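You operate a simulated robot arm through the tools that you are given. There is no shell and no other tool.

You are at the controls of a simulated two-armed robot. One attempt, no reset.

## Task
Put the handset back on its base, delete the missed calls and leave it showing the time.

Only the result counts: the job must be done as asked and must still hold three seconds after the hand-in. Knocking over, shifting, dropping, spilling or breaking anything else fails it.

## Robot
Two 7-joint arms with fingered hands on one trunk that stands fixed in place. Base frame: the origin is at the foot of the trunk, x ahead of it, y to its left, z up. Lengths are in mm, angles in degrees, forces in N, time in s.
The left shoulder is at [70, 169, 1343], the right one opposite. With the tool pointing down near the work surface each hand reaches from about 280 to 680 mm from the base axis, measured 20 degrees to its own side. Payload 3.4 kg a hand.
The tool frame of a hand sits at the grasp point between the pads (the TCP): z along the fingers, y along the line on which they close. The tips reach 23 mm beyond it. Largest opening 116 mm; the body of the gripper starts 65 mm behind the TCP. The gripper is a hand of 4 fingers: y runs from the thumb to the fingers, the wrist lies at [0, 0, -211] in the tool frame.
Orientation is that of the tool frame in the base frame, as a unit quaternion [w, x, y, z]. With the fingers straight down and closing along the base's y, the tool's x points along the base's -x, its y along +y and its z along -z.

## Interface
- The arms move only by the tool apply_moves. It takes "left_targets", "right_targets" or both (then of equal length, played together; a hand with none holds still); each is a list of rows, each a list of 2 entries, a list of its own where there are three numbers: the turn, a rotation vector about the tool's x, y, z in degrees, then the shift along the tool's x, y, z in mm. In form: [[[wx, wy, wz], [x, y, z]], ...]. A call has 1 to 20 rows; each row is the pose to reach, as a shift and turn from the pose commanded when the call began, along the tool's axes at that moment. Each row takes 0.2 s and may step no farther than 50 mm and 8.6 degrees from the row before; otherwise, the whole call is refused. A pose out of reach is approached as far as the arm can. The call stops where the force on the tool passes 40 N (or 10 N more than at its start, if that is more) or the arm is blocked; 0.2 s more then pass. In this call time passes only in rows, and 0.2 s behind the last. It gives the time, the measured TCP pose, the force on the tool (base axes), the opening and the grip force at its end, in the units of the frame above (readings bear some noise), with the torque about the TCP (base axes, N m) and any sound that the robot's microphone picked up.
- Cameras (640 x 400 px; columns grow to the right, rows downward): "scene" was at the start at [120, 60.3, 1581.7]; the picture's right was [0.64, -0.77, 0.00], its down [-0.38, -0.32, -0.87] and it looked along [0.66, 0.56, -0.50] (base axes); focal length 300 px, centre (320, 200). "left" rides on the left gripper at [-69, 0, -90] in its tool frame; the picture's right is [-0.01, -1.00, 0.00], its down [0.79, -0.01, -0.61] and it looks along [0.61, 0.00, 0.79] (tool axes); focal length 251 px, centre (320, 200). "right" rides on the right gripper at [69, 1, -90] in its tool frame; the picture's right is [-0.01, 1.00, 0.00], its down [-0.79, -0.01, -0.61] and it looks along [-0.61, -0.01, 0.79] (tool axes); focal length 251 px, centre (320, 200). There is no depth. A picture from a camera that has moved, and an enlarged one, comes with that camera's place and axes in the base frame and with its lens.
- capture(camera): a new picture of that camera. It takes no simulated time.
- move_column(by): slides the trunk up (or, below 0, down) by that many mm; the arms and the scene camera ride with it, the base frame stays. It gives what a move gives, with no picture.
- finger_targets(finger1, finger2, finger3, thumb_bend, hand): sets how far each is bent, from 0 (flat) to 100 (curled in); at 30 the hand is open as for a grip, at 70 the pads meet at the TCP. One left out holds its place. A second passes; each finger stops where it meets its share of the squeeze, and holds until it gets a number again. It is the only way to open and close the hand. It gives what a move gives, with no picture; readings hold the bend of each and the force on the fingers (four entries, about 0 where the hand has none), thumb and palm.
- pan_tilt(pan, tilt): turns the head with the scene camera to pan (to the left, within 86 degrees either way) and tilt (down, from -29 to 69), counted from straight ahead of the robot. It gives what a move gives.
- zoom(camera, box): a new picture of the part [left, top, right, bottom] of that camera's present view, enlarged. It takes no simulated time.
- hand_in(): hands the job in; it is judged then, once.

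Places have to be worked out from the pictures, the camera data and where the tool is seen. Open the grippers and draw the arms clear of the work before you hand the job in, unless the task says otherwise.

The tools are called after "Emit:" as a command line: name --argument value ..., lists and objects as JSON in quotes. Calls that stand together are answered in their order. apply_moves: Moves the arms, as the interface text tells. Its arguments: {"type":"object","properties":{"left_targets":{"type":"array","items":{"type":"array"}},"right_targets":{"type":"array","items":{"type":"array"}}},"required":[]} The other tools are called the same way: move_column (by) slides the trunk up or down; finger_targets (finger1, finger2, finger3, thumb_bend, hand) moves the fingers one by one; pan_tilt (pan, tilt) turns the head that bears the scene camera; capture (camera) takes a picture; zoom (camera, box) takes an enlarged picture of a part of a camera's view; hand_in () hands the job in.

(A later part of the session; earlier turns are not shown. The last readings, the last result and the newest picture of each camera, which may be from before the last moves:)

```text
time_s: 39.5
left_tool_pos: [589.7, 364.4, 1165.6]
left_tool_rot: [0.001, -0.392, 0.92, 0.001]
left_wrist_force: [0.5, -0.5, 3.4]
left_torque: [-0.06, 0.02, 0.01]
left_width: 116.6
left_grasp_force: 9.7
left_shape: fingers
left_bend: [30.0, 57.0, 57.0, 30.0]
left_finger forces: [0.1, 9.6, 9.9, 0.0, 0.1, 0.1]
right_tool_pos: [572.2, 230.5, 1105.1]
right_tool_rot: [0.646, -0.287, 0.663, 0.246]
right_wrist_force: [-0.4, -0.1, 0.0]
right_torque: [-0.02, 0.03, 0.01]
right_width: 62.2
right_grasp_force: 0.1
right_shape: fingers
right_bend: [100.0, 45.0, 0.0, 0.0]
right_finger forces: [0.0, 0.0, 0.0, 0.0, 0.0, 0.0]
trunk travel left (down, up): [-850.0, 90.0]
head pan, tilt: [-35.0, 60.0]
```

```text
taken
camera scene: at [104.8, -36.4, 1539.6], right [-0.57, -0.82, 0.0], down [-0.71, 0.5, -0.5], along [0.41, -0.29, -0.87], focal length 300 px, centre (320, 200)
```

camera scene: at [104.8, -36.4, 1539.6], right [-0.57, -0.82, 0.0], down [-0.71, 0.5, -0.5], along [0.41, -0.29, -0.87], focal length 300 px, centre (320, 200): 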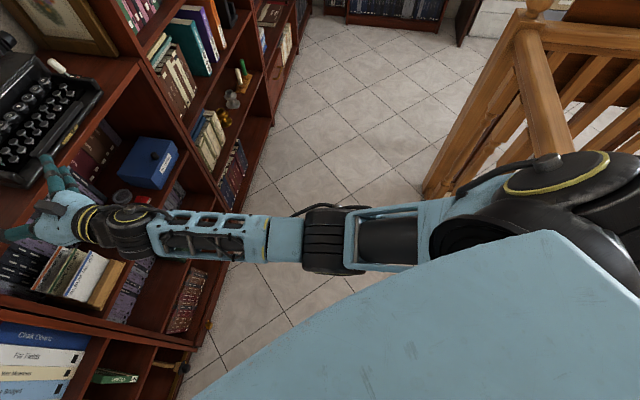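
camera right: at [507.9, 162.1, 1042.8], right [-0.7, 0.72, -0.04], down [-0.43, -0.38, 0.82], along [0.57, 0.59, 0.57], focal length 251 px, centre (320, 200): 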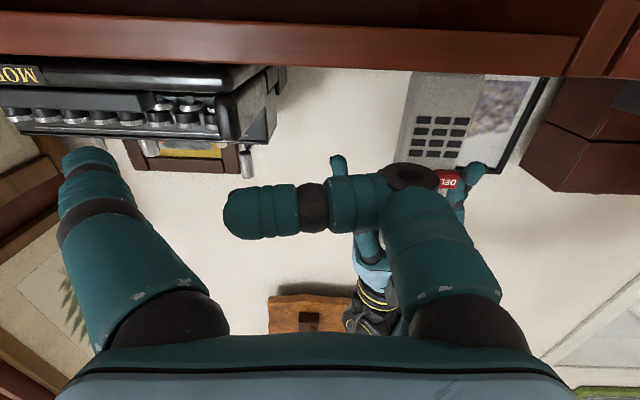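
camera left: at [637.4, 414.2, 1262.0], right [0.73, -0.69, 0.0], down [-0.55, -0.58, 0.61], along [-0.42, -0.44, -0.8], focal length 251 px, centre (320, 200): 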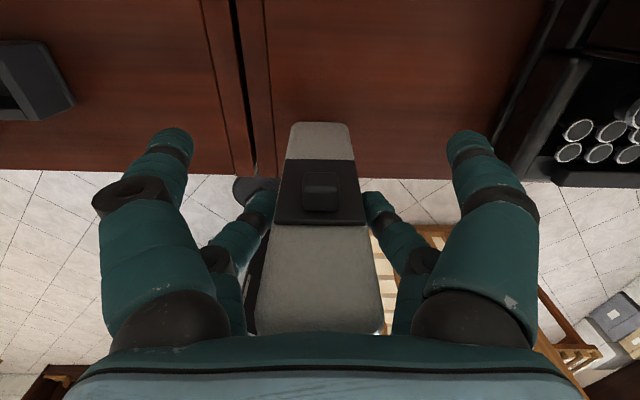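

The arm hangs elbow-down and nothing seems to touch it. I probe the limit with a small move up and left from here.

Emit:
apply_moves --right_targets '[[[0, 0, 0], [-15, 0, 0]], [[0, 0, 0], [-30, 0, 0]], [[0, 0, 0], [-30, 15, 0]], [[0, 0, 0], [-30, 30, 0]]]'

Emit:
pan_tilt --pan 32 --tilt 34

Emit:
capture --camera "scene"

```text
time_s: 40.5
left_tool_pos: [590.4, 363.5, 1166.6]
left_tool_rot: [0.0, -0.392, 0.92, 0.0]
left_wrist_force: [0.0, 0.9, 3.4]
left_torque: [-0.06, 0.05, -0.01]
left_width: 116.9
left_grasp_force: 9.5
left_shape: fingers
left_bend: [30.0, 57.0, 57.0, 30.0]
left_finger forces: [0.1, 9.6, 9.9, 0.0, 0.1, 0.0]
right_tool_pos: [550.8, 253.8, 1135.0]
right_tool_rot: [0.647, -0.287, 0.662, 0.246]
right_wrist_force: [0.2, 0.1, 0.0]
right_torque: [-0.04, 0.04, 0.01]
right_width: 62.1
right_grasp_force: 0.0
right_shape: fingers
right_bend: [100.0, 45.0, 0.0, 0.0]
right_finger forces: [0.0, 0.0, 0.1, 0.1, 0.0, 0.0]
trunk travel left (down, up): [-850.0, 90.0]
head pan, tilt: [-35.0, 60.0]
```

```text
time_s: 41.9
left_tool_pos: [589.3, 364.1, 1165.7]
left_tool_rot: [0.001, -0.392, 0.92, 0.0]
left_wrist_force: [0.4, -0.2, 3.3]
left_torque: [-0.05, 0.02, 0.0]
left_width: 116.7
left_grasp_force: 9.5
left_shape: fingers
left_bend: [30.0, 57.0, 57.0, 30.0]
left_finger forces: [0.0, 9.7, 9.8, 0.0, 0.0, 0.0]
right_tool_pos: [551.1, 254.8, 1135.7]
right_tool_rot: [0.647, -0.285, 0.663, 0.246]
right_wrist_force: [-0.6, -0.3, 0.6]
right_torque: [0.04, -0.01, 0.0]
right_width: 62.1
right_grasp_force: 0.1
right_shape: fingers
right_bend: [100.0, 45.0, 0.0, 0.0]
right_finger forces: [0.1, 0.0, 0.0, 0.1, 0.0, 0.0]
trunk travel left (down, up): [-850.0, 90.0]
head pan, tilt: [32.0, 34.0]
```

```text
taken
camera scene: at [125.4, 48.7, 1575.5], right [0.53, -0.85, 0.0], down [-0.47, -0.3, -0.83], along [0.7, 0.44, -0.56], focal length 300 px, centre (320, 200)
```

scene: 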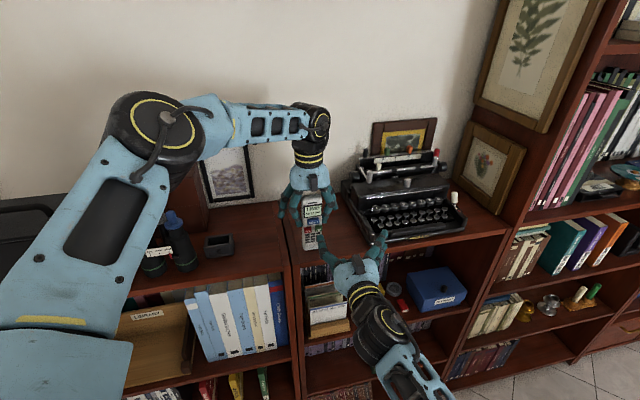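

That moved fine, so the earlier "block" was a tracking problem on the big combined move. I will use small steps from here. I zoom in to judge where the tip is relative to MENU.

Emit:
zoom --camera "scene" --box '[270, 170, 370, 270]'

Emit:
zoom --camera "right" --box '[320, 0, 560, 240]'

```text
4.00 times, centred on (320, 220) of scene
camera zoom: at [125.4, 48.7, 1575.5], right [0.53, -0.85, 0.0], down [-0.47, -0.3, -0.83], along [0.7, 0.44, -0.56], focal length 1200 px, centre (320, 120)
```

zoom: 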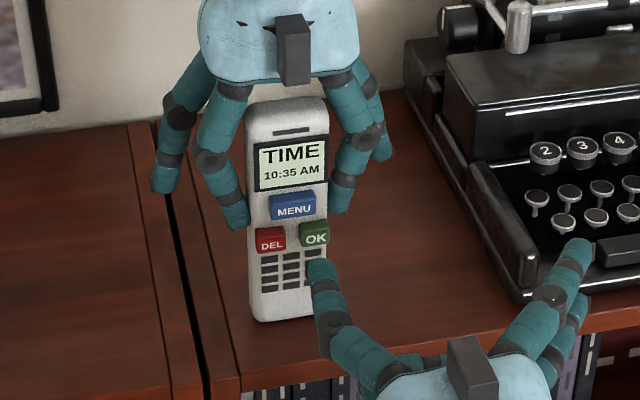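

```text
1.67 times, centred on (440, 120) of right
camera zoom: at [486.0, 187.6, 1071.8], right [-0.7, 0.72, -0.03], down [-0.43, -0.38, 0.82], along [0.57, 0.59, 0.57], focal length 419 px, centre (120, 333)
```

zoom: 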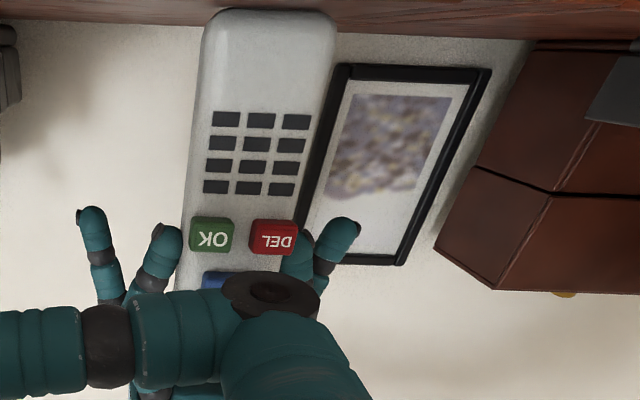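

The scene and right cameras agree: OK is about [577, 333, 1134], DEL about [559, 352, 1134] and MENU about [567, 343, 1157], with the poker tip at about [540, 306, 1151]. I align the tip with MENU and stop about 14 mm short.

Emit:
apply_moves --right_targets '[[[0, 0, 0], [-7.3, 7.6, 0]], [[0, 0, 0], [-7.3, 7.6, 10]], [[0, 0, 0], [-7.3, 7.6, 20]], [[0, 0, 0], [-7.3, 7.6, 30]]]'

Emit:
zoom --camera "scene" --box '[270, 180, 350, 260]'

Emit:
capture --camera "right"

```text
time_s: 43.0
left_tool_pos: [590.2, 364.5, 1165.9]
left_tool_rot: [0.001, -0.392, 0.92, 0.002]
left_wrist_force: [0.9, 0.5, 2.3]
left_torque: [-0.06, 0.03, 0.02]
left_width: 116.7
left_grasp_force: 9.2
left_shape: fingers
left_bend: [30.0, 57.0, 57.0, 30.0]
left_finger forces: [0.1, 9.5, 9.7, 0.0, 0.0, 0.0]
right_tool_pos: [608.1, 214.8, 1088.2]
right_tool_rot: [0.64, -0.293, 0.686, 0.183]
right_wrist_force: [-0.1, -1.0, -0.2]
right_torque: [0.03, 0.02, -0.01]
right_width: 62.3
right_grasp_force: 0.1
right_shape: fingers
right_bend: [100.0, 45.0, 0.0, 0.0]
right_finger forces: [0.0, 0.0, 0.0, 0.1, 0.0, 0.0]
trunk travel left (down, up): [-850.0, 90.0]
head pan, tilt: [32.0, 34.0]
stopped in row 4 (right hand): the arm was blocked; the commanded pose is now the measured one
```

```text
5.00 times, centred on (310, 220) of scene
camera zoom: at [125.5, 49.0, 1575.5], right [0.53, -0.85, 0.0], down [-0.47, -0.3, -0.83], along [0.7, 0.44, -0.56], focal length 1500 px, centre (370, 100)
```

zoom: 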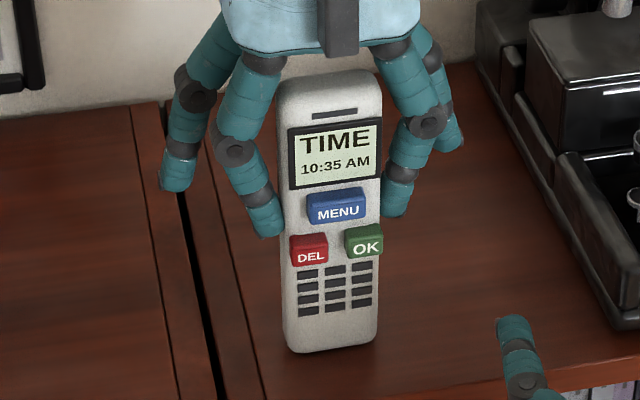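

```text
taken
camera right: at [537.8, 145.5, 1032.2], right [-0.64, 0.76, -0.12], down [-0.46, -0.25, 0.85], along [0.62, 0.6, 0.51], focal length 251 px, centre (320, 200)
```

right: 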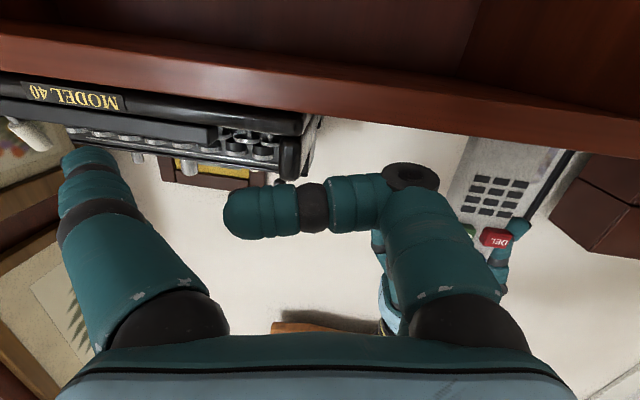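

The right arm is at its extension limit here, so in-air pressing closer to the body is the way, and that needs a pitch-proof grip. The block on the handset's back allows one: the front pair on the sides plus the rear pair pinching the block, with the screen still free. I first withdraw the right hand.

Emit:
apply_moves --right_targets '[[[0, 0, 0], [0, 0, -40]], [[-1.3, -1.4, 1.4], [-10, 5, -80]], [[-2.7, -2.8, 2.8], [-35, 12, -115]], [[-4, -4.2, 4.2], [-60, 22, -145]], [[-5.3, -5.7, 5.6], [-90, 32, -168]], [[-6.7, -7.1, 7], [-118, 41, -185]]]'

Emit:
capture --camera "scene"

Emit:
capture --camera "left"

```text
time_s: 44.4
left_tool_pos: [588.9, 363.1, 1165.2]
left_tool_rot: [0.002, -0.392, 0.92, 0.0]
left_wrist_force: [-0.7, -0.3, 2.9]
left_torque: [-0.03, 0.0, -0.03]
left_width: 116.8
left_grasp_force: 9.9
left_shape: fingers
left_bend: [30.0, 57.0, 57.0, 30.0]
left_finger forces: [0.0, 9.5, 9.9, 0.0, 0.0, 0.1]
right_tool_pos: [437.9, 150.3, 1221.8]
right_tool_rot: [0.651, -0.275, 0.65, 0.281]
right_wrist_force: [0.3, 0.4, 0.1]
right_torque: [-0.02, 0.02, 0.0]
right_width: 62.4
right_grasp_force: 0.1
right_shape: fingers
right_bend: [100.0, 45.0, 0.0, 0.0]
right_finger forces: [0.0, 0.0, 0.1, 0.0, 0.0, 0.0]
trunk travel left (down, up): [-850.0, 90.0]
head pan, tilt: [32.0, 34.0]
```

```text
taken
camera scene: at [125.2, 48.9, 1575.5], right [0.53, -0.85, 0.0], down [-0.47, -0.3, -0.83], along [0.7, 0.44, -0.56], focal length 300 px, centre (320, 200)
```

scene: 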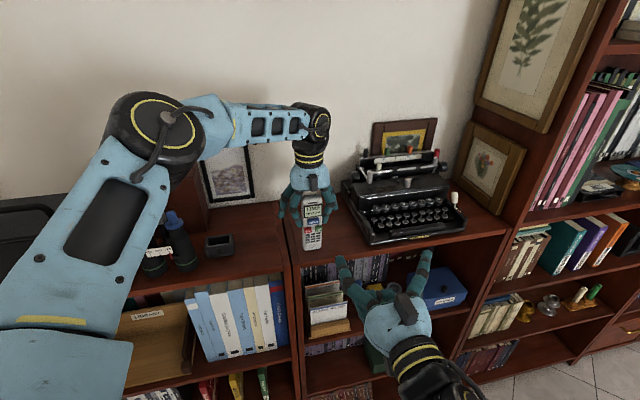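

```text
taken
camera left: at [636.5, 413.7, 1257.1], right [0.73, -0.69, 0.0], down [-0.55, -0.58, 0.6], along [-0.42, -0.44, -0.8], focal length 251 px, centre (320, 200)
```

left: 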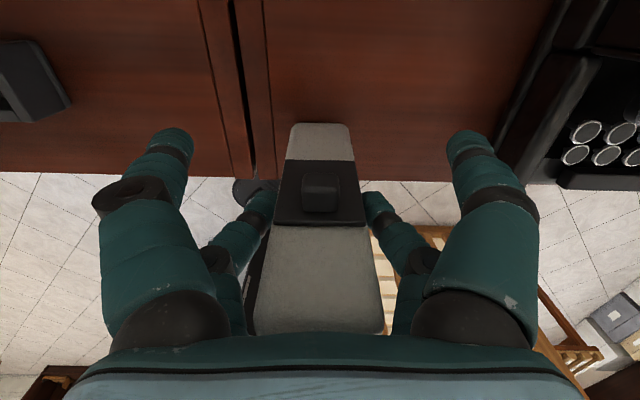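

Right hand withdrawn. I zoom the left camera on the block to get its exact place in the left hand's frame before regripping.

Emit:
zoom --camera "left" --box '[260, 120, 380, 240]'

```text
3.33 times, centred on (320, 180) of left
camera zoom: at [636.5, 413.7, 1257.1], right [0.73, -0.69, 0.0], down [-0.55, -0.58, 0.6], along [-0.42, -0.44, -0.8], focal length 838 px, centre (320, 267)
```

zoom: 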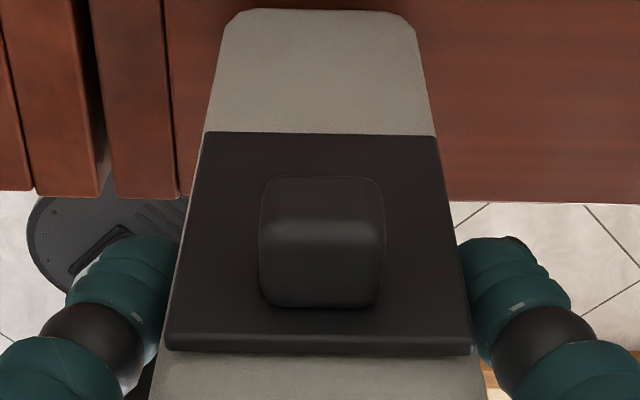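

The block measures about 16 wide × 15 tall × 11 deep, at tool x −8..3 and z −5..10. I open the front pair slightly, shift the hand 8 mm forward and 12 mm up so the rear pair can reach the block, and look again.

Emit:
apply_moves --left_targets '[[[0, 0, 0], [0, 0, -1]]]'

Emit:
finger_targets --hand "left" --finger2 48 --finger3 48

Emit:
apply_moves --left_targets '[[[0, 0, 0], [0, 0, -6]], [[0, 0, 0], [4, 0, -11]], [[0, 0, 0], [8, 0, -11]]]'

Emit:
zoom --camera "left" --box '[240, 100, 400, 260]'

Emit:
zoom --camera "scene" --box '[260, 150, 360, 260]'

```text
time_s: 44.8
left_tool_pos: [590.7, 364.0, 1165.5]
left_tool_rot: [0.0, -0.392, 0.92, 0.001]
left_wrist_force: [-1.0, 0.5, -1.2]
left_torque: [-0.02, 0.01, 0.02]
left_width: 116.8
left_grasp_force: 9.2
left_shape: fingers
left_bend: [30.0, 56.0, 57.0, 30.0]
left_finger forces: [0.0, 9.7, 9.4, 0.0, 0.0, 0.0]
right_tool_pos: [439.2, 149.3, 1221.3]
right_tool_rot: [0.65, -0.274, 0.65, 0.281]
right_wrist_force: [0.0, -0.4, 0.0]
right_torque: [-0.02, 0.0, -0.02]
right_width: 62.4
right_grasp_force: 0.1
right_shape: fingers
right_bend: [100.0, 45.0, 0.0, 0.0]
right_finger forces: [0.1, 0.0, 0.0, 0.1, 0.0, 0.0]
trunk travel left (down, up): [-850.0, 90.0]
head pan, tilt: [32.0, 34.0]
```

```text
time_s: 45.8
left_tool_pos: [590.5, 364.9, 1166.3]
left_tool_rot: [0.0, -0.391, 0.92, 0.001]
left_wrist_force: [0.3, 0.0, -0.2]
left_torque: [0.02, 0.03, -0.01]
left_width: 116.7
left_grasp_force: 0.0
left_shape: fingers
left_bend: [30.0, 48.0, 48.0, 30.0]
left_finger forces: [0.0, 0.1, 0.0, 0.0, 0.1, 0.1]
right_tool_pos: [439.4, 149.1, 1220.0]
right_tool_rot: [0.65, -0.275, 0.65, 0.282]
right_wrist_force: [-0.5, -0.9, 0.4]
right_torque: [0.0, -0.02, -0.02]
right_width: 62.0
right_grasp_force: 0.1
right_shape: fingers
right_bend: [100.0, 45.0, 0.0, 0.0]
right_finger forces: [0.0, 0.0, 0.0, 0.0, 0.1, 0.0]
trunk travel left (down, up): [-850.0, 90.0]
head pan, tilt: [32.0, 34.0]
```

```text
time_s: 46.6
left_tool_pos: [585.3, 359.2, 1176.3]
left_tool_rot: [0.001, -0.391, 0.92, 0.001]
left_wrist_force: [0.1, -0.4, 0.5]
left_torque: [0.02, -0.01, 0.01]
left_width: 116.7
left_grasp_force: 0.1
left_shape: fingers
left_bend: [30.0, 48.0, 48.0, 30.0]
left_finger forces: [0.1, 0.0, 0.0, 0.1, 0.0, 0.0]
right_tool_pos: [439.3, 150.3, 1221.9]
right_tool_rot: [0.65, -0.275, 0.65, 0.281]
right_wrist_force: [0.6, 0.2, -0.5]
right_torque: [-0.03, 0.01, 0.0]
right_width: 62.2
right_grasp_force: 0.1
right_shape: fingers
right_bend: [100.0, 45.0, 0.0, 0.0]
right_finger forces: [0.1, 0.0, 0.0, 0.0, 0.0, 0.0]
trunk travel left (down, up): [-850.0, 90.0]
head pan, tilt: [32.0, 34.0]
```

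```text
2.50 times, centred on (320, 180) of left
camera zoom: at [631.4, 408.4, 1268.8], right [0.73, -0.69, 0.0], down [-0.55, -0.58, 0.61], along [-0.42, -0.44, -0.8], focal length 629 px, centre (320, 250)
```

zoom: 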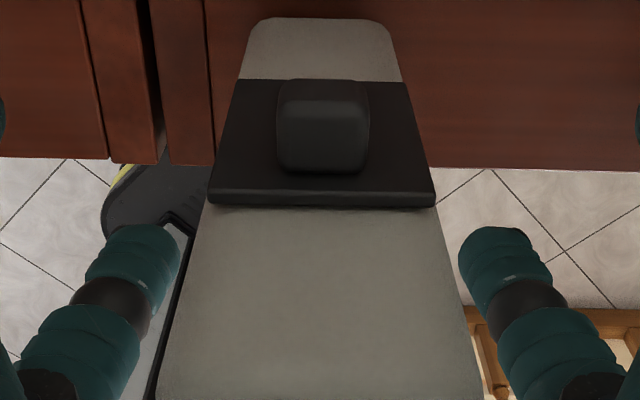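

```text
3.64 times, centred on (310, 205) of scene
camera zoom: at [125.8, 49.1, 1575.5], right [0.53, -0.85, 0.0], down [-0.47, -0.3, -0.83], along [0.7, 0.44, -0.56], focal length 1091 px, centre (356, 182)
```

zoom: 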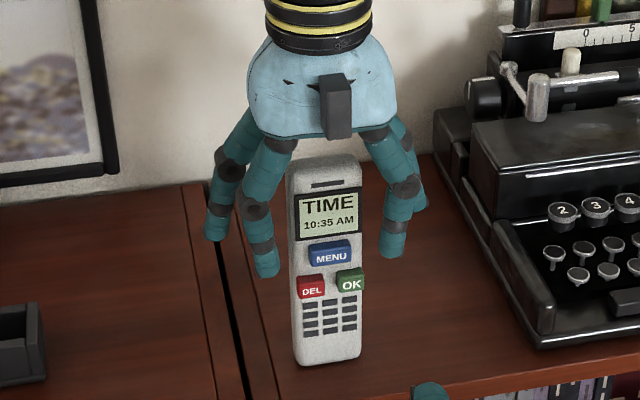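

The block is centred between the rear fingers. I close both pairs to just short of contact and check.

Emit:
finger_targets --hand "left" --finger1 58 --finger2 52 --finger3 52 --thumb_bend 58

Emit:
capture --camera "left"

```text
time_s: 47.6
left_tool_pos: [584.5, 357.9, 1178.0]
left_tool_rot: [0.001, -0.392, 0.92, 0.001]
left_wrist_force: [0.0, -0.3, 0.2]
left_torque: [0.01, 0.05, -0.02]
left_width: 38.0
left_grasp_force: 0.1
left_shape: fingers
left_bend: [57.0, 52.0, 52.0, 57.0]
left_finger forces: [0.0, 0.0, 0.0, 0.0, 0.0, 0.0]
right_tool_pos: [438.2, 149.5, 1220.6]
right_tool_rot: [0.65, -0.276, 0.65, 0.281]
right_wrist_force: [-0.9, 0.0, -0.4]
right_torque: [-0.02, 0.01, 0.02]
right_width: 62.3
right_grasp_force: 0.0
right_shape: fingers
right_bend: [100.0, 45.0, 0.0, 0.0]
right_finger forces: [0.0, 0.1, 0.1, 0.0, 0.0, 0.0]
trunk travel left (down, up): [-850.0, 90.0]
head pan, tilt: [32.0, 34.0]
```

```text
taken
camera left: at [631.5, 408.5, 1268.7], right [0.73, -0.69, 0.0], down [-0.55, -0.58, 0.61], along [-0.42, -0.44, -0.8], focal length 251 px, centre (320, 200)
```

left: 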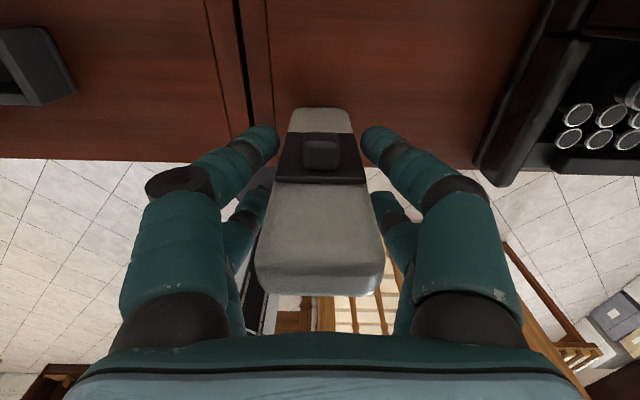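

Pair B opening is 38 mm and everything is still free. I close further: front pair to light contact, rear pair toward the block.

Emit:
finger_targets --hand "left" --finger1 62 --finger2 57 --finger3 57 --thumb_bend 62

Emit:
zoom --camera "left" --box '[240, 90, 400, 250]'

Emit:
finger_targets --hand "left" --finger1 65 --thumb_bend 65

Emit:
zoom --camera "left" --box '[240, 90, 400, 250]'

```text
time_s: 48.6
left_tool_pos: [585.3, 358.7, 1177.1]
left_tool_rot: [0.002, -0.391, 0.92, 0.0]
left_wrist_force: [0.7, 0.3, -0.8]
left_torque: [-0.01, 0.01, 0.01]
left_width: 24.4
left_grasp_force: 1.3
left_shape: fingers
left_bend: [61.0, 55.0, 55.0, 62.0]
left_finger forces: [0.3, 0.8, 0.7, 0.0, 0.0, 0.0]
right_tool_pos: [439.2, 150.7, 1221.2]
right_tool_rot: [0.65, -0.276, 0.649, 0.282]
right_wrist_force: [0.3, -0.5, -0.6]
right_torque: [0.0, 0.03, -0.01]
right_width: 62.2
right_grasp_force: 0.2
right_shape: fingers
right_bend: [100.0, 45.0, 0.0, 0.0]
right_finger forces: [0.1, 0.0, 0.0, 0.0, 0.1, 0.0]
trunk travel left (down, up): [-850.0, 90.0]
head pan, tilt: [32.0, 34.0]
```

```text
2.50 times, centred on (320, 170) of left
camera zoom: at [631.5, 408.6, 1268.7], right [0.73, -0.69, 0.0], down [-0.55, -0.58, 0.61], along [-0.42, -0.44, -0.8], focal length 629 px, centre (320, 275)
```

zoom: 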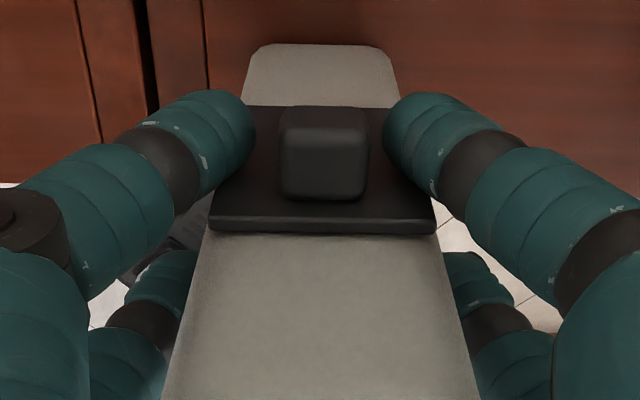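

```text
time_s: 49.6
left_tool_pos: [583.5, 358.6, 1178.0]
left_tool_rot: [0.001, -0.392, 0.92, 0.001]
left_wrist_force: [-0.3, -0.1, 0.0]
left_torque: [-0.01, 0.01, -0.03]
left_width: 16.6
left_grasp_force: 1.2
left_shape: fingers
left_bend: [64.0, 55.0, 55.0, 64.0]
left_finger forces: [0.5, 0.8, 0.7, 0.0, 0.4, 0.0]
right_tool_pos: [438.6, 148.9, 1221.4]
right_tool_rot: [0.65, -0.275, 0.65, 0.281]
right_wrist_force: [1.4, 0.5, 0.0]
right_torque: [-0.03, 0.0, -0.01]
right_width: 62.3
right_grasp_force: 0.0
right_shape: fingers
right_bend: [100.0, 45.0, 0.0, 0.0]
right_finger forces: [0.0, 0.0, 0.0, 0.0, 0.1, 0.1]
trunk travel left (down, up): [-850.0, 90.0]
head pan, tilt: [32.0, 34.0]
```

```text
2.50 times, centred on (320, 170) of left
camera zoom: at [631.6, 408.6, 1268.7], right [0.73, -0.69, 0.0], down [-0.55, -0.58, 0.61], along [-0.42, -0.44, -0.8], focal length 629 px, centre (320, 275)
```

zoom: 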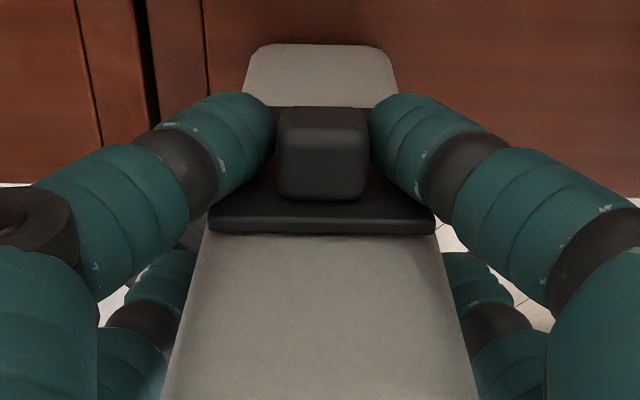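

The rear fingertips now touch both sides of the block (opening 16.6 mm, about 0.5 N) and the front pair touches the handset's sides. I firm up both pairs.

Emit:
finger_targets --hand "left" --finger1 68 --finger2 70 --finger3 70 --thumb_bend 68

Emit:
finger_targets --hand "left" --finger1 76 --finger2 95 --finger3 95 --thumb_bend 76

Emit:
zoom --camera "left" --box '[240, 90, 400, 250]'

Emit:
zoom --camera "scene" --box '[260, 150, 360, 260]'

```text
time_s: 50.6
left_tool_pos: [583.9, 358.8, 1177.3]
left_tool_rot: [0.001, -0.391, 0.92, 0.002]
left_wrist_force: [1.0, 0.2, 0.6]
left_torque: [-0.02, 0.0, 0.0]
left_width: 14.1
left_grasp_force: 11.0
left_shape: fingers
left_bend: [65.0, 56.0, 57.0, 66.0]
left_finger forces: [2.6, 8.7, 8.4, 0.0, 2.8, 0.0]
right_tool_pos: [438.4, 150.1, 1221.1]
right_tool_rot: [0.65, -0.276, 0.65, 0.281]
right_wrist_force: [-0.1, 0.8, -0.5]
right_torque: [-0.03, -0.01, 0.0]
right_width: 62.3
right_grasp_force: 0.1
right_shape: fingers
right_bend: [100.0, 45.0, 0.0, 0.0]
right_finger forces: [0.0, 0.0, 0.1, 0.0, 0.1, 0.0]
trunk travel left (down, up): [-850.0, 90.0]
head pan, tilt: [32.0, 34.0]
```

```text
time_s: 51.6
left_tool_pos: [585.0, 359.0, 1177.1]
left_tool_rot: [0.001, -0.391, 0.92, 0.001]
left_wrist_force: [0.0, 0.2, -0.1]
left_torque: [-0.02, 0.0, 0.02]
left_width: 11.8
left_grasp_force: 29.6
left_shape: fingers
left_bend: [70.0, 61.0, 63.0, 69.0]
left_finger forces: [13.8, 19.3, 12.8, 0.0, 13.2, 0.0]
right_tool_pos: [438.4, 150.3, 1220.0]
right_tool_rot: [0.65, -0.276, 0.65, 0.283]
right_wrist_force: [-0.4, 0.4, -0.1]
right_torque: [-0.01, 0.01, -0.02]
right_width: 62.2
right_grasp_force: 0.1
right_shape: fingers
right_bend: [100.0, 45.0, 0.0, 0.0]
right_finger forces: [0.0, 0.0, 0.1, 0.0, 0.0, 0.0]
trunk travel left (down, up): [-850.0, 90.0]
head pan, tilt: [32.0, 34.0]
```

```text
2.50 times, centred on (320, 170) of left
camera zoom: at [631.9, 408.8, 1268.4], right [0.73, -0.69, 0.0], down [-0.55, -0.58, 0.61], along [-0.42, -0.44, -0.8], focal length 629 px, centre (320, 275)
```

zoom: 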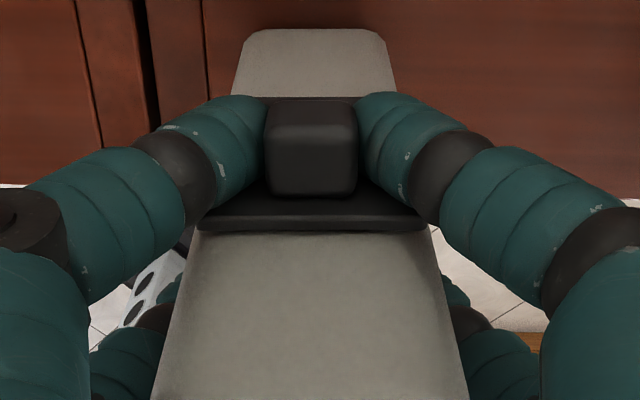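

```text
3.64 times, centred on (310, 205) of scene
camera zoom: at [126.4, 49.5, 1575.4], right [0.53, -0.85, 0.0], down [-0.47, -0.3, -0.83], along [0.7, 0.44, -0.56], focal length 1091 px, centre (356, 182)
```

zoom: 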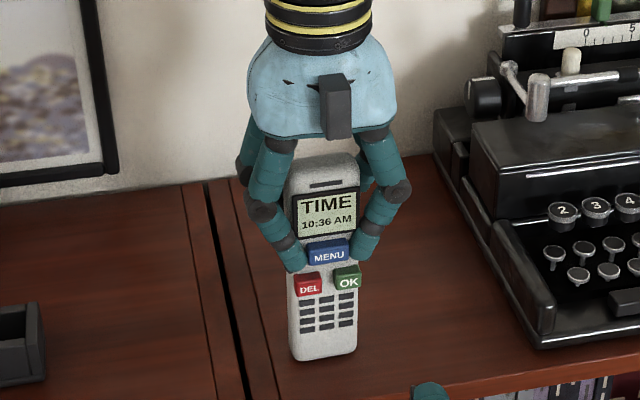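

The harder squeeze made the front pair slip around the handset's front edges (bends of 61/63), so the hand is a few mm too far forward. I reopen both pairs and check how the handset stands.

Emit:
finger_targets --hand "left" --finger1 64 --finger2 56 --finger3 56 --thumb_bend 64

Emit:
finger_targets --hand "left" --finger1 60 --finger2 50 --finger3 50 --thumb_bend 60

Emit:
zoom --camera "left" --box '[240, 90, 400, 250]'

Emit:
zoom --camera "scene" --box '[260, 150, 360, 260]'

```text
time_s: 52.6
left_tool_pos: [584.5, 359.4, 1178.4]
left_tool_rot: [0.0, -0.391, 0.92, 0.0]
left_wrist_force: [-0.4, 0.7, 0.4]
left_torque: [0.0, 0.06, 0.04]
left_width: 14.5
left_grasp_force: 14.4
left_shape: fingers
left_bend: [65.0, 60.0, 60.0, 65.0]
left_finger forces: [10.9, 9.1, 5.1, 0.1, 4.3, 0.0]
right_tool_pos: [438.1, 151.2, 1221.8]
right_tool_rot: [0.65, -0.276, 0.649, 0.282]
right_wrist_force: [-0.4, 0.3, -0.5]
right_torque: [-0.02, 0.02, -0.02]
right_width: 62.0
right_grasp_force: 0.0
right_shape: fingers
right_bend: [100.0, 45.0, 0.0, 0.0]
right_finger forces: [0.0, 0.0, 0.0, 0.0, 0.0, 0.0]
trunk travel left (down, up): [-850.0, 90.0]
head pan, tilt: [32.0, 34.0]
```

```text
time_s: 53.6
left_tool_pos: [583.3, 358.3, 1176.9]
left_tool_rot: [0.001, -0.391, 0.92, -0.001]
left_wrist_force: [0.2, 0.1, 1.4]
left_torque: [0.0, -0.01, -0.02]
left_width: 26.3
left_grasp_force: 2.5
left_shape: fingers
left_bend: [62.0, 50.0, 50.0, 60.0]
left_finger forces: [2.2, 2.1, 0.0, 0.1, 0.0, 0.1]
right_tool_pos: [438.9, 149.6, 1222.4]
right_tool_rot: [0.65, -0.276, 0.65, 0.281]
right_wrist_force: [-0.3, -0.9, 0.1]
right_torque: [-0.02, 0.01, -0.01]
right_width: 62.5
right_grasp_force: 0.1
right_shape: fingers
right_bend: [100.0, 45.0, 0.0, 0.0]
right_finger forces: [0.1, 0.1, 0.0, 0.1, 0.0, 0.0]
trunk travel left (down, up): [-850.0, 90.0]
head pan, tilt: [32.0, 34.0]
```

```text
2.50 times, centred on (320, 170) of left
camera zoom: at [631.4, 408.4, 1268.9], right [0.73, -0.69, 0.0], down [-0.55, -0.58, 0.6], along [-0.42, -0.44, -0.8], focal length 629 px, centre (320, 275)
```

zoom: 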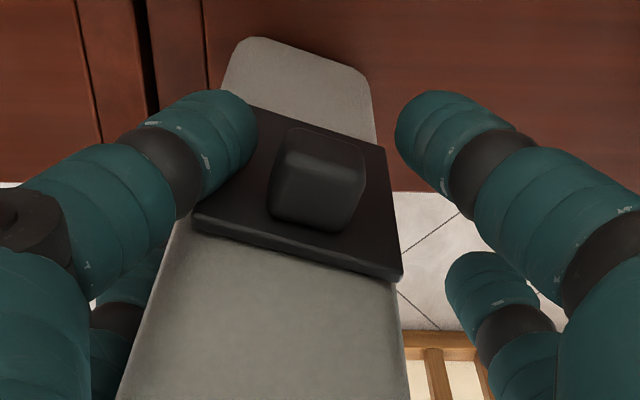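

```text
3.64 times, centred on (310, 205) of scene
camera zoom: at [125.7, 49.0, 1575.5], right [0.53, -0.85, 0.0], down [-0.47, -0.3, -0.83], along [0.7, 0.44, -0.56], focal length 1091 px, centre (356, 182)
```

zoom: 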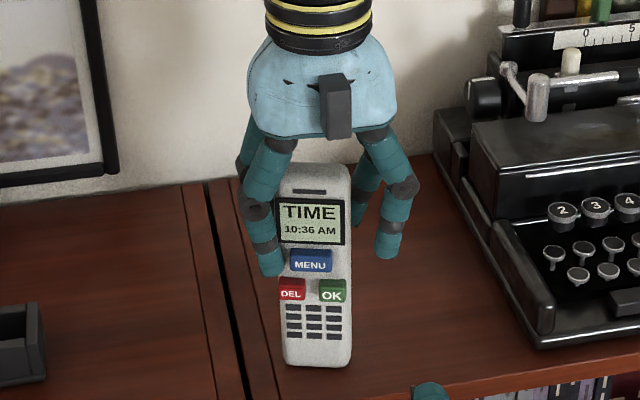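

The handset has turned about 12° in yaw and rests against the two left fingers, but it is still standing. I gently close the front pair to re-centre and square it, then open the rear pair.

Emit:
finger_targets --hand "left" --finger2 53 --finger3 53

Emit:
finger_targets --hand "left" --finger1 55 --thumb_bend 55

Emit:
zoom --camera "left" --box '[220, 80, 420, 280]'

Emit:
zoom --camera "scene" --box '[260, 150, 360, 260]'

```text
time_s: 54.6
left_tool_pos: [584.9, 359.0, 1177.2]
left_tool_rot: [0.001, -0.391, 0.92, 0.0]
left_wrist_force: [0.6, 0.0, 0.6]
left_torque: [0.0, 0.01, -0.01]
left_width: 26.4
left_grasp_force: 2.8
left_shape: fingers
left_bend: [62.0, 51.0, 53.0, 60.0]
left_finger forces: [2.6, 2.6, 0.0, 0.0, 0.1, 0.0]
right_tool_pos: [439.0, 150.1, 1221.2]
right_tool_rot: [0.651, -0.275, 0.65, 0.28]
right_wrist_force: [-0.5, 0.4, -0.6]
right_torque: [0.01, -0.03, -0.01]
right_width: 62.7
right_grasp_force: 0.1
right_shape: fingers
right_bend: [100.0, 45.0, 0.0, 0.0]
right_finger forces: [0.0, 0.0, 0.0, 0.1, 0.0, 0.0]
trunk travel left (down, up): [-850.0, 90.0]
head pan, tilt: [32.0, 34.0]
```

```text
time_s: 55.6
left_tool_pos: [584.1, 359.4, 1177.5]
left_tool_rot: [0.0, -0.392, 0.92, 0.0]
left_wrist_force: [-0.7, 0.8, -0.5]
left_torque: [-0.02, 0.0, 0.01]
left_width: 42.9
left_grasp_force: 0.7
left_shape: fingers
left_bend: [55.0, 52.0, 53.0, 55.0]
left_finger forces: [0.1, 0.4, 0.0, 0.0, 0.1, 0.0]
right_tool_pos: [439.7, 151.4, 1221.9]
right_tool_rot: [0.65, -0.276, 0.65, 0.282]
right_wrist_force: [-0.4, -0.1, 0.1]
right_torque: [0.0, 0.03, 0.0]
right_width: 62.4
right_grasp_force: 0.0
right_shape: fingers
right_bend: [100.0, 45.0, 0.0, 0.0]
right_finger forces: [0.0, 0.0, 0.0, 0.0, 0.1, 0.0]
trunk travel left (down, up): [-850.0, 90.0]
head pan, tilt: [32.0, 34.0]
```

```text
2.00 times, centred on (320, 180) of left
camera zoom: at [631.4, 408.6, 1268.8], right [0.73, -0.69, 0.0], down [-0.55, -0.58, 0.61], along [-0.42, -0.44, -0.8], focal length 503 px, centre (320, 240)
```

zoom: 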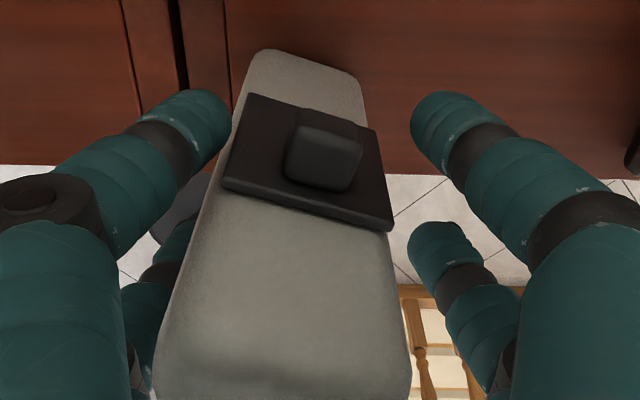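

```text
3.64 times, centred on (310, 205) of scene
camera zoom: at [125.8, 49.2, 1575.5], right [0.53, -0.85, 0.0], down [-0.47, -0.3, -0.83], along [0.7, 0.44, -0.56], focal length 1091 px, centre (356, 182)
```

zoom: 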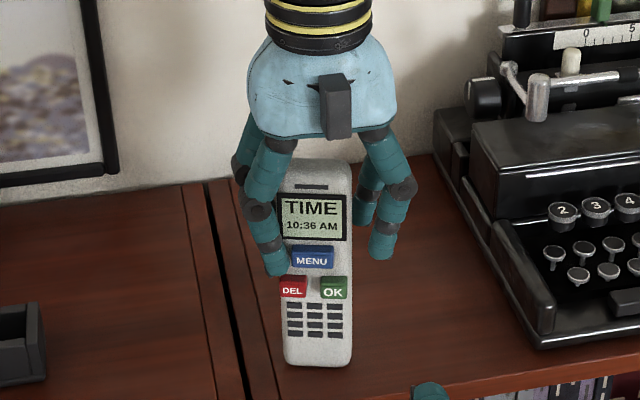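

The handset stands upright; it has turned about 14° and slid roughly 6 mm forward relative to the hand, so the front pair now sits well on its sides. I close only the front pair gently to square it.

Emit:
finger_targets --hand "left" --finger1 45 --finger2 55 --finger3 56 --thumb_bend 45

Emit:
finger_targets --hand "left" --finger2 61 --finger3 61

Emit:
zoom --camera "left" --box '[220, 80, 420, 280]'

Emit:
zoom --camera "scene" --box '[260, 150, 360, 260]'

```text
time_s: 56.6
left_tool_pos: [583.5, 358.3, 1177.6]
left_tool_rot: [0.001, -0.392, 0.92, 0.0]
left_wrist_force: [-0.4, 0.8, 0.7]
left_torque: [0.02, 0.01, -0.04]
left_width: 72.5
left_grasp_force: 0.3
left_shape: fingers
left_bend: [45.0, 54.0, 56.0, 45.0]
left_finger forces: [0.1, 0.6, 0.0, 0.0, 0.0, 0.0]
right_tool_pos: [438.9, 149.9, 1220.9]
right_tool_rot: [0.65, -0.276, 0.65, 0.282]
right_wrist_force: [-1.0, -0.4, -1.1]
right_torque: [-0.01, -0.03, 0.03]
right_width: 62.4
right_grasp_force: 0.1
right_shape: fingers
right_bend: [100.0, 45.0, 0.0, 0.0]
right_finger forces: [0.0, 0.0, 0.0, 0.1, 0.0, 0.0]
trunk travel left (down, up): [-850.0, 90.0]
head pan, tilt: [32.0, 34.0]
```

```text
time_s: 57.6
left_tool_pos: [585.4, 359.7, 1177.8]
left_tool_rot: [0.001, -0.391, 0.92, 0.0]
left_wrist_force: [-0.3, 0.3, 0.3]
left_torque: [0.03, 0.0, 0.0]
left_width: 72.4
left_grasp_force: 3.0
left_shape: fingers
left_bend: [45.0, 57.0, 58.0, 45.0]
left_finger forces: [0.0, 2.9, 2.1, 0.1, 0.0, 0.0]
right_tool_pos: [437.8, 150.4, 1221.1]
right_tool_rot: [0.65, -0.276, 0.65, 0.281]
right_wrist_force: [-0.5, -0.5, 0.0]
right_torque: [0.01, -0.03, 0.0]
right_width: 62.3
right_grasp_force: 0.1
right_shape: fingers
right_bend: [100.0, 45.0, 0.0, 0.0]
right_finger forces: [0.0, 0.0, 0.0, 0.0, 0.0, 0.1]
trunk travel left (down, up): [-850.0, 90.0]
head pan, tilt: [32.0, 34.0]
```

```text
2.00 times, centred on (320, 180) of left
camera zoom: at [631.3, 408.6, 1268.8], right [0.73, -0.69, 0.0], down [-0.55, -0.58, 0.6], along [-0.42, -0.44, -0.8], focal length 503 px, centre (320, 240)
```

zoom: 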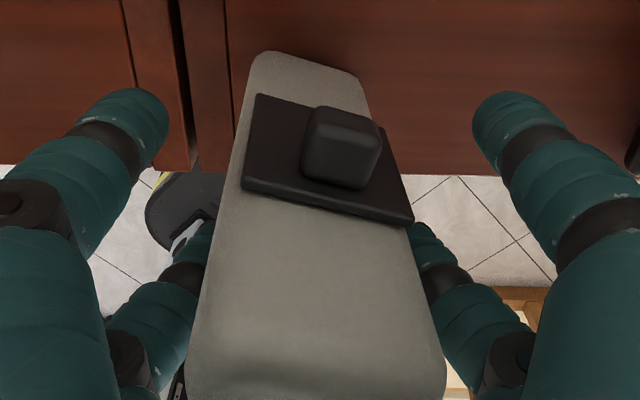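

```text
3.64 times, centred on (310, 205) of scene
camera zoom: at [125.6, 49.2, 1575.5], right [0.53, -0.85, 0.0], down [-0.47, -0.3, -0.83], along [0.7, 0.44, -0.56], focal length 1091 px, centre (356, 182)
```

zoom: 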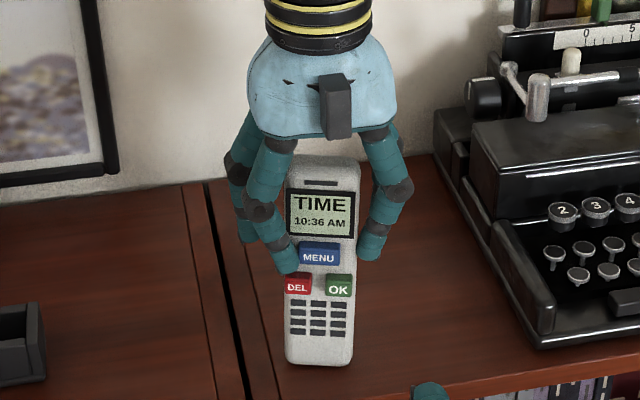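

The rounded fingertips don't square it, so it is better to match the hand to the handset. I open the front pair, let the handset stand free, and measure its yaw and position.

Emit:
finger_targets --hand "left" --finger1 40 --finger2 52 --finger3 52 --thumb_bend 40

Emit:
finger_targets --hand "left" --finger2 44 --finger3 44

Emit:
capture --camera "left"

Emit:
zoom --camera "left" --box '[240, 80, 400, 180]'

Emit:
zoom --camera "scene" --box '[260, 160, 360, 260]'

```text
time_s: 58.6
left_tool_pos: [585.6, 358.5, 1177.6]
left_tool_rot: [0.0, -0.392, 0.92, 0.0]
left_wrist_force: [-0.8, -0.2, -0.2]
left_torque: [-0.01, -0.01, 0.0]
left_width: 87.4
left_grasp_force: 0.4
left_shape: fingers
left_bend: [40.0, 52.0, 52.0, 40.0]
left_finger forces: [0.0, 0.3, 0.0, 0.0, 0.1, 0.0]
right_tool_pos: [438.6, 149.5, 1222.5]
right_tool_rot: [0.651, -0.274, 0.65, 0.281]
right_wrist_force: [-0.6, -0.2, 0.4]
right_torque: [0.0, 0.03, -0.01]
right_width: 62.1
right_grasp_force: 0.1
right_shape: fingers
right_bend: [100.0, 45.0, 0.0, 0.0]
right_finger forces: [0.0, 0.0, 0.0, 0.0, 0.1, 0.1]
trunk travel left (down, up): [-850.0, 90.0]
head pan, tilt: [32.0, 34.0]
```

```text
time_s: 59.6
left_tool_pos: [583.9, 359.3, 1176.9]
left_tool_rot: [0.001, -0.392, 0.92, 0.0]
left_wrist_force: [0.5, 0.0, 0.0]
left_torque: [-0.01, -0.04, 0.0]
left_width: 87.3
left_grasp_force: 0.0
left_shape: fingers
left_bend: [40.0, 44.0, 44.0, 40.0]
left_finger forces: [0.1, 0.0, 0.0, 0.0, 0.0, 0.0]
right_tool_pos: [437.6, 149.2, 1221.8]
right_tool_rot: [0.65, -0.275, 0.65, 0.28]
right_wrist_force: [0.1, 0.6, -0.6]
right_torque: [0.02, 0.0, 0.0]
right_width: 62.2
right_grasp_force: 0.1
right_shape: fingers
right_bend: [100.0, 45.0, 0.0, 0.0]
right_finger forces: [0.0, 0.0, 0.0, 0.0, 0.0, 0.1]
trunk travel left (down, up): [-850.0, 90.0]
head pan, tilt: [32.0, 34.0]
```

```text
taken
camera left: at [631.6, 408.6, 1268.7], right [0.73, -0.69, 0.0], down [-0.55, -0.58, 0.61], along [-0.42, -0.44, -0.8], focal length 251 px, centre (320, 200)
```

left: 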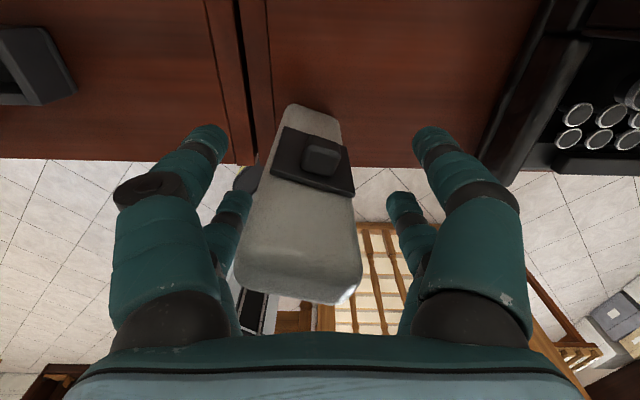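

```text
4.00 times, centred on (320, 130) of left
camera zoom: at [631.6, 408.6, 1268.7], right [0.73, -0.69, 0.0], down [-0.55, -0.58, 0.61], along [-0.42, -0.44, -0.8], focal length 1006 px, centre (320, 480)
```

zoom: 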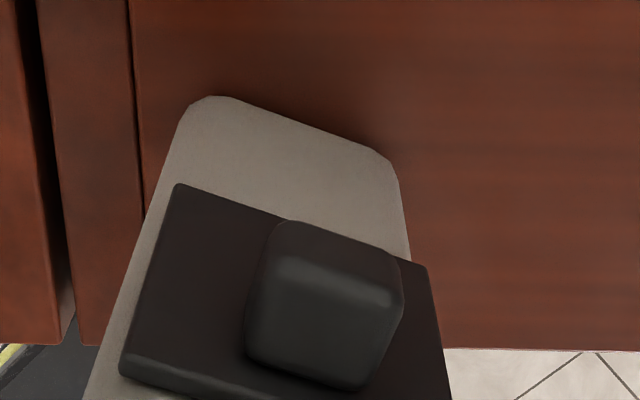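

```text
4.00 times, centred on (310, 210) of scene
camera zoom: at [125.9, 49.2, 1575.4], right [0.53, -0.85, 0.0], down [-0.47, -0.3, -0.83], along [0.7, 0.44, -0.56], focal length 1200 px, centre (360, 160)
```

zoom: 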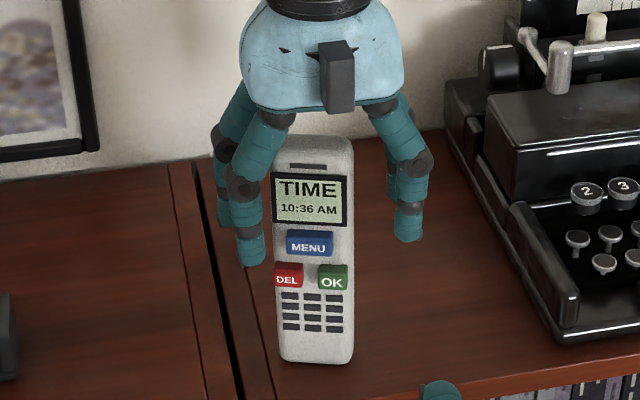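

The handset stands free and upright, turned about 16° clockwise, with its centre near tool (9, 7.5). I open a little wider, then turn the hand 16° and shift it so the handset is square and centred 13 mm ahead of the TCP.

Emit:
finger_targets --hand "left" --finger1 38 --finger2 36 --finger3 36 --thumb_bend 38

Emit:
apply_moves --left_targets '[[[0, 0, 5.4], [-1.2, 1.3, 0]], [[0, 0, 10.8], [-2.4, 2.6, 0]], [[0, 0, 16.2], [-3.5, 3.9, 0]]]'

Emit:
zoom --camera "left" --box '[220, 80, 420, 280]'

Emit:
zoom --camera "left" --box '[260, 80, 380, 180]'

```text
time_s: 60.6
left_tool_pos: [584.4, 359.9, 1177.1]
left_tool_rot: [0.001, -0.392, 0.92, 0.0]
left_wrist_force: [-0.2, 0.7, 0.9]
left_torque: [-0.02, -0.01, 0.03]
left_width: 93.4
left_grasp_force: 0.1
left_shape: fingers
left_bend: [38.0, 36.0, 36.0, 38.0]
left_finger forces: [0.1, 0.1, 0.0, 0.1, 0.1, 0.1]
right_tool_pos: [438.8, 151.0, 1221.4]
right_tool_rot: [0.65, -0.275, 0.65, 0.28]
right_wrist_force: [0.1, 0.2, -0.5]
right_torque: [-0.01, -0.01, 0.0]
right_width: 62.3
right_grasp_force: 0.1
right_shape: fingers
right_bend: [100.0, 45.0, 0.0, 0.0]
right_finger forces: [0.0, 0.0, 0.1, 0.1, 0.1, 0.1]
trunk travel left (down, up): [-850.0, 90.0]
head pan, tilt: [32.0, 34.0]
```

```text
time_s: 61.4
left_tool_pos: [584.8, 363.3, 1177.6]
left_tool_rot: [0.0, -0.257, 0.966, 0.001]
left_wrist_force: [0.4, 0.1, -0.2]
left_torque: [0.0, -0.02, 0.04]
left_width: 93.3
left_grasp_force: 0.1
left_shape: fingers
left_bend: [38.0, 36.0, 36.0, 38.0]
left_finger forces: [0.0, 0.0, 0.0, 0.1, 0.0, 0.0]
right_tool_pos: [438.1, 149.4, 1221.3]
right_tool_rot: [0.65, -0.275, 0.65, 0.281]
right_wrist_force: [0.3, 0.3, 0.8]
right_torque: [0.02, -0.02, 0.0]
right_width: 62.4
right_grasp_force: 0.1
right_shape: fingers
right_bend: [100.0, 45.0, 0.0, 0.0]
right_finger forces: [0.1, 0.0, 0.1, 0.1, 0.0, 0.0]
trunk travel left (down, up): [-850.0, 90.0]
head pan, tilt: [32.0, 34.0]
```

```text
2.00 times, centred on (320, 180) of left
camera zoom: at [643.3, 398.2, 1268.5], right [0.5, -0.86, 0.0], down [-0.69, -0.4, 0.61], along [-0.52, -0.3, -0.8], focal length 503 px, centre (320, 240)
```

zoom: 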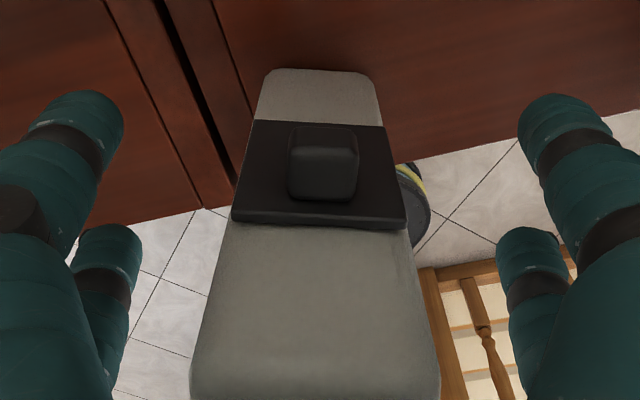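

```text
4.00 times, centred on (320, 130) of left
camera zoom: at [643.3, 398.2, 1268.5], right [0.5, -0.86, 0.0], down [-0.69, -0.4, 0.61], along [-0.52, -0.3, -0.8], focal length 1006 px, centre (320, 480)
```

zoom: 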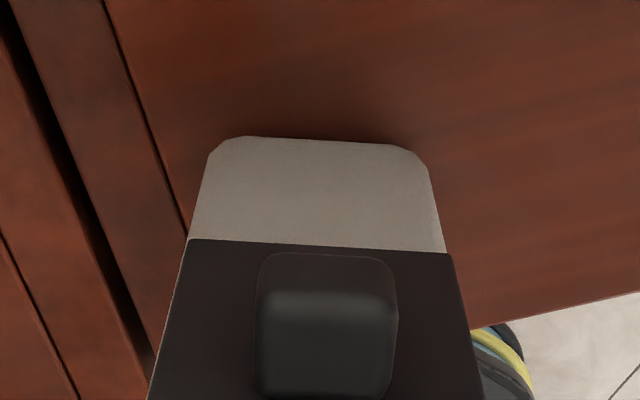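

Nearly square: about 2° of yaw remains, and the upper features put the centre at tool x≈10. I turn 2° more and back the hand off 3 mm, then look again.

Emit:
apply_moves --left_targets '[[[0, 0, 2], [-3, 0, 0]]]'

Emit:
zoom --camera "left" --box '[220, 80, 420, 280]'

Emit:
zoom --camera "scene" --box '[260, 160, 360, 260]'

```text
time_s: 61.8
left_tool_pos: [586.0, 365.3, 1177.6]
left_tool_rot: [0.001, -0.241, 0.971, 0.0]
left_wrist_force: [-0.4, -0.4, -1.2]
left_torque: [-0.02, -0.01, -0.01]
left_width: 93.3
left_grasp_force: 0.0
left_shape: fingers
left_bend: [38.0, 36.0, 36.0, 38.0]
left_finger forces: [0.0, 0.0, 0.0, 0.0, 0.0, 0.0]
right_tool_pos: [439.2, 149.6, 1220.9]
right_tool_rot: [0.65, -0.277, 0.649, 0.283]
right_wrist_force: [-0.1, -0.3, -0.6]
right_torque: [0.04, 0.01, 0.01]
right_width: 62.4
right_grasp_force: 0.2
right_shape: fingers
right_bend: [100.0, 45.0, 0.0, 0.0]
right_finger forces: [0.0, 0.1, 0.0, 0.0, 0.0, 0.1]
trunk travel left (down, up): [-850.0, 90.0]
head pan, tilt: [32.0, 34.0]
```

```text
2.00 times, centred on (320, 180) of left
camera zoom: at [647.1, 397.4, 1268.2], right [0.48, -0.88, 0.0], down [-0.7, -0.38, 0.61], along [-0.53, -0.29, -0.8], focal length 503 px, centre (320, 240)
```

zoom: 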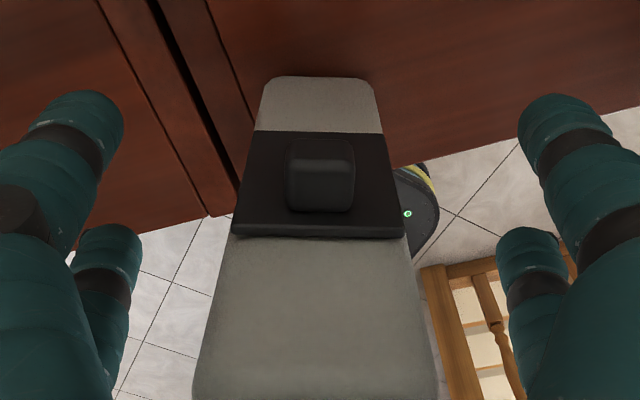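

```text
4.00 times, centred on (310, 210) of scene
camera zoom: at [126.1, 49.3, 1575.4], right [0.53, -0.85, 0.0], down [-0.47, -0.3, -0.83], along [0.7, 0.44, -0.56], focal length 1200 px, centre (360, 160)
```

zoom: 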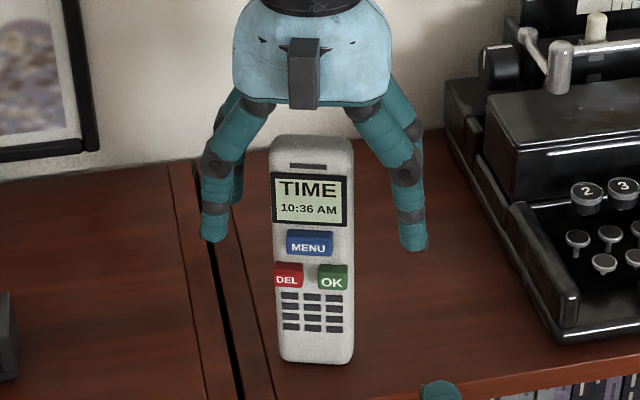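

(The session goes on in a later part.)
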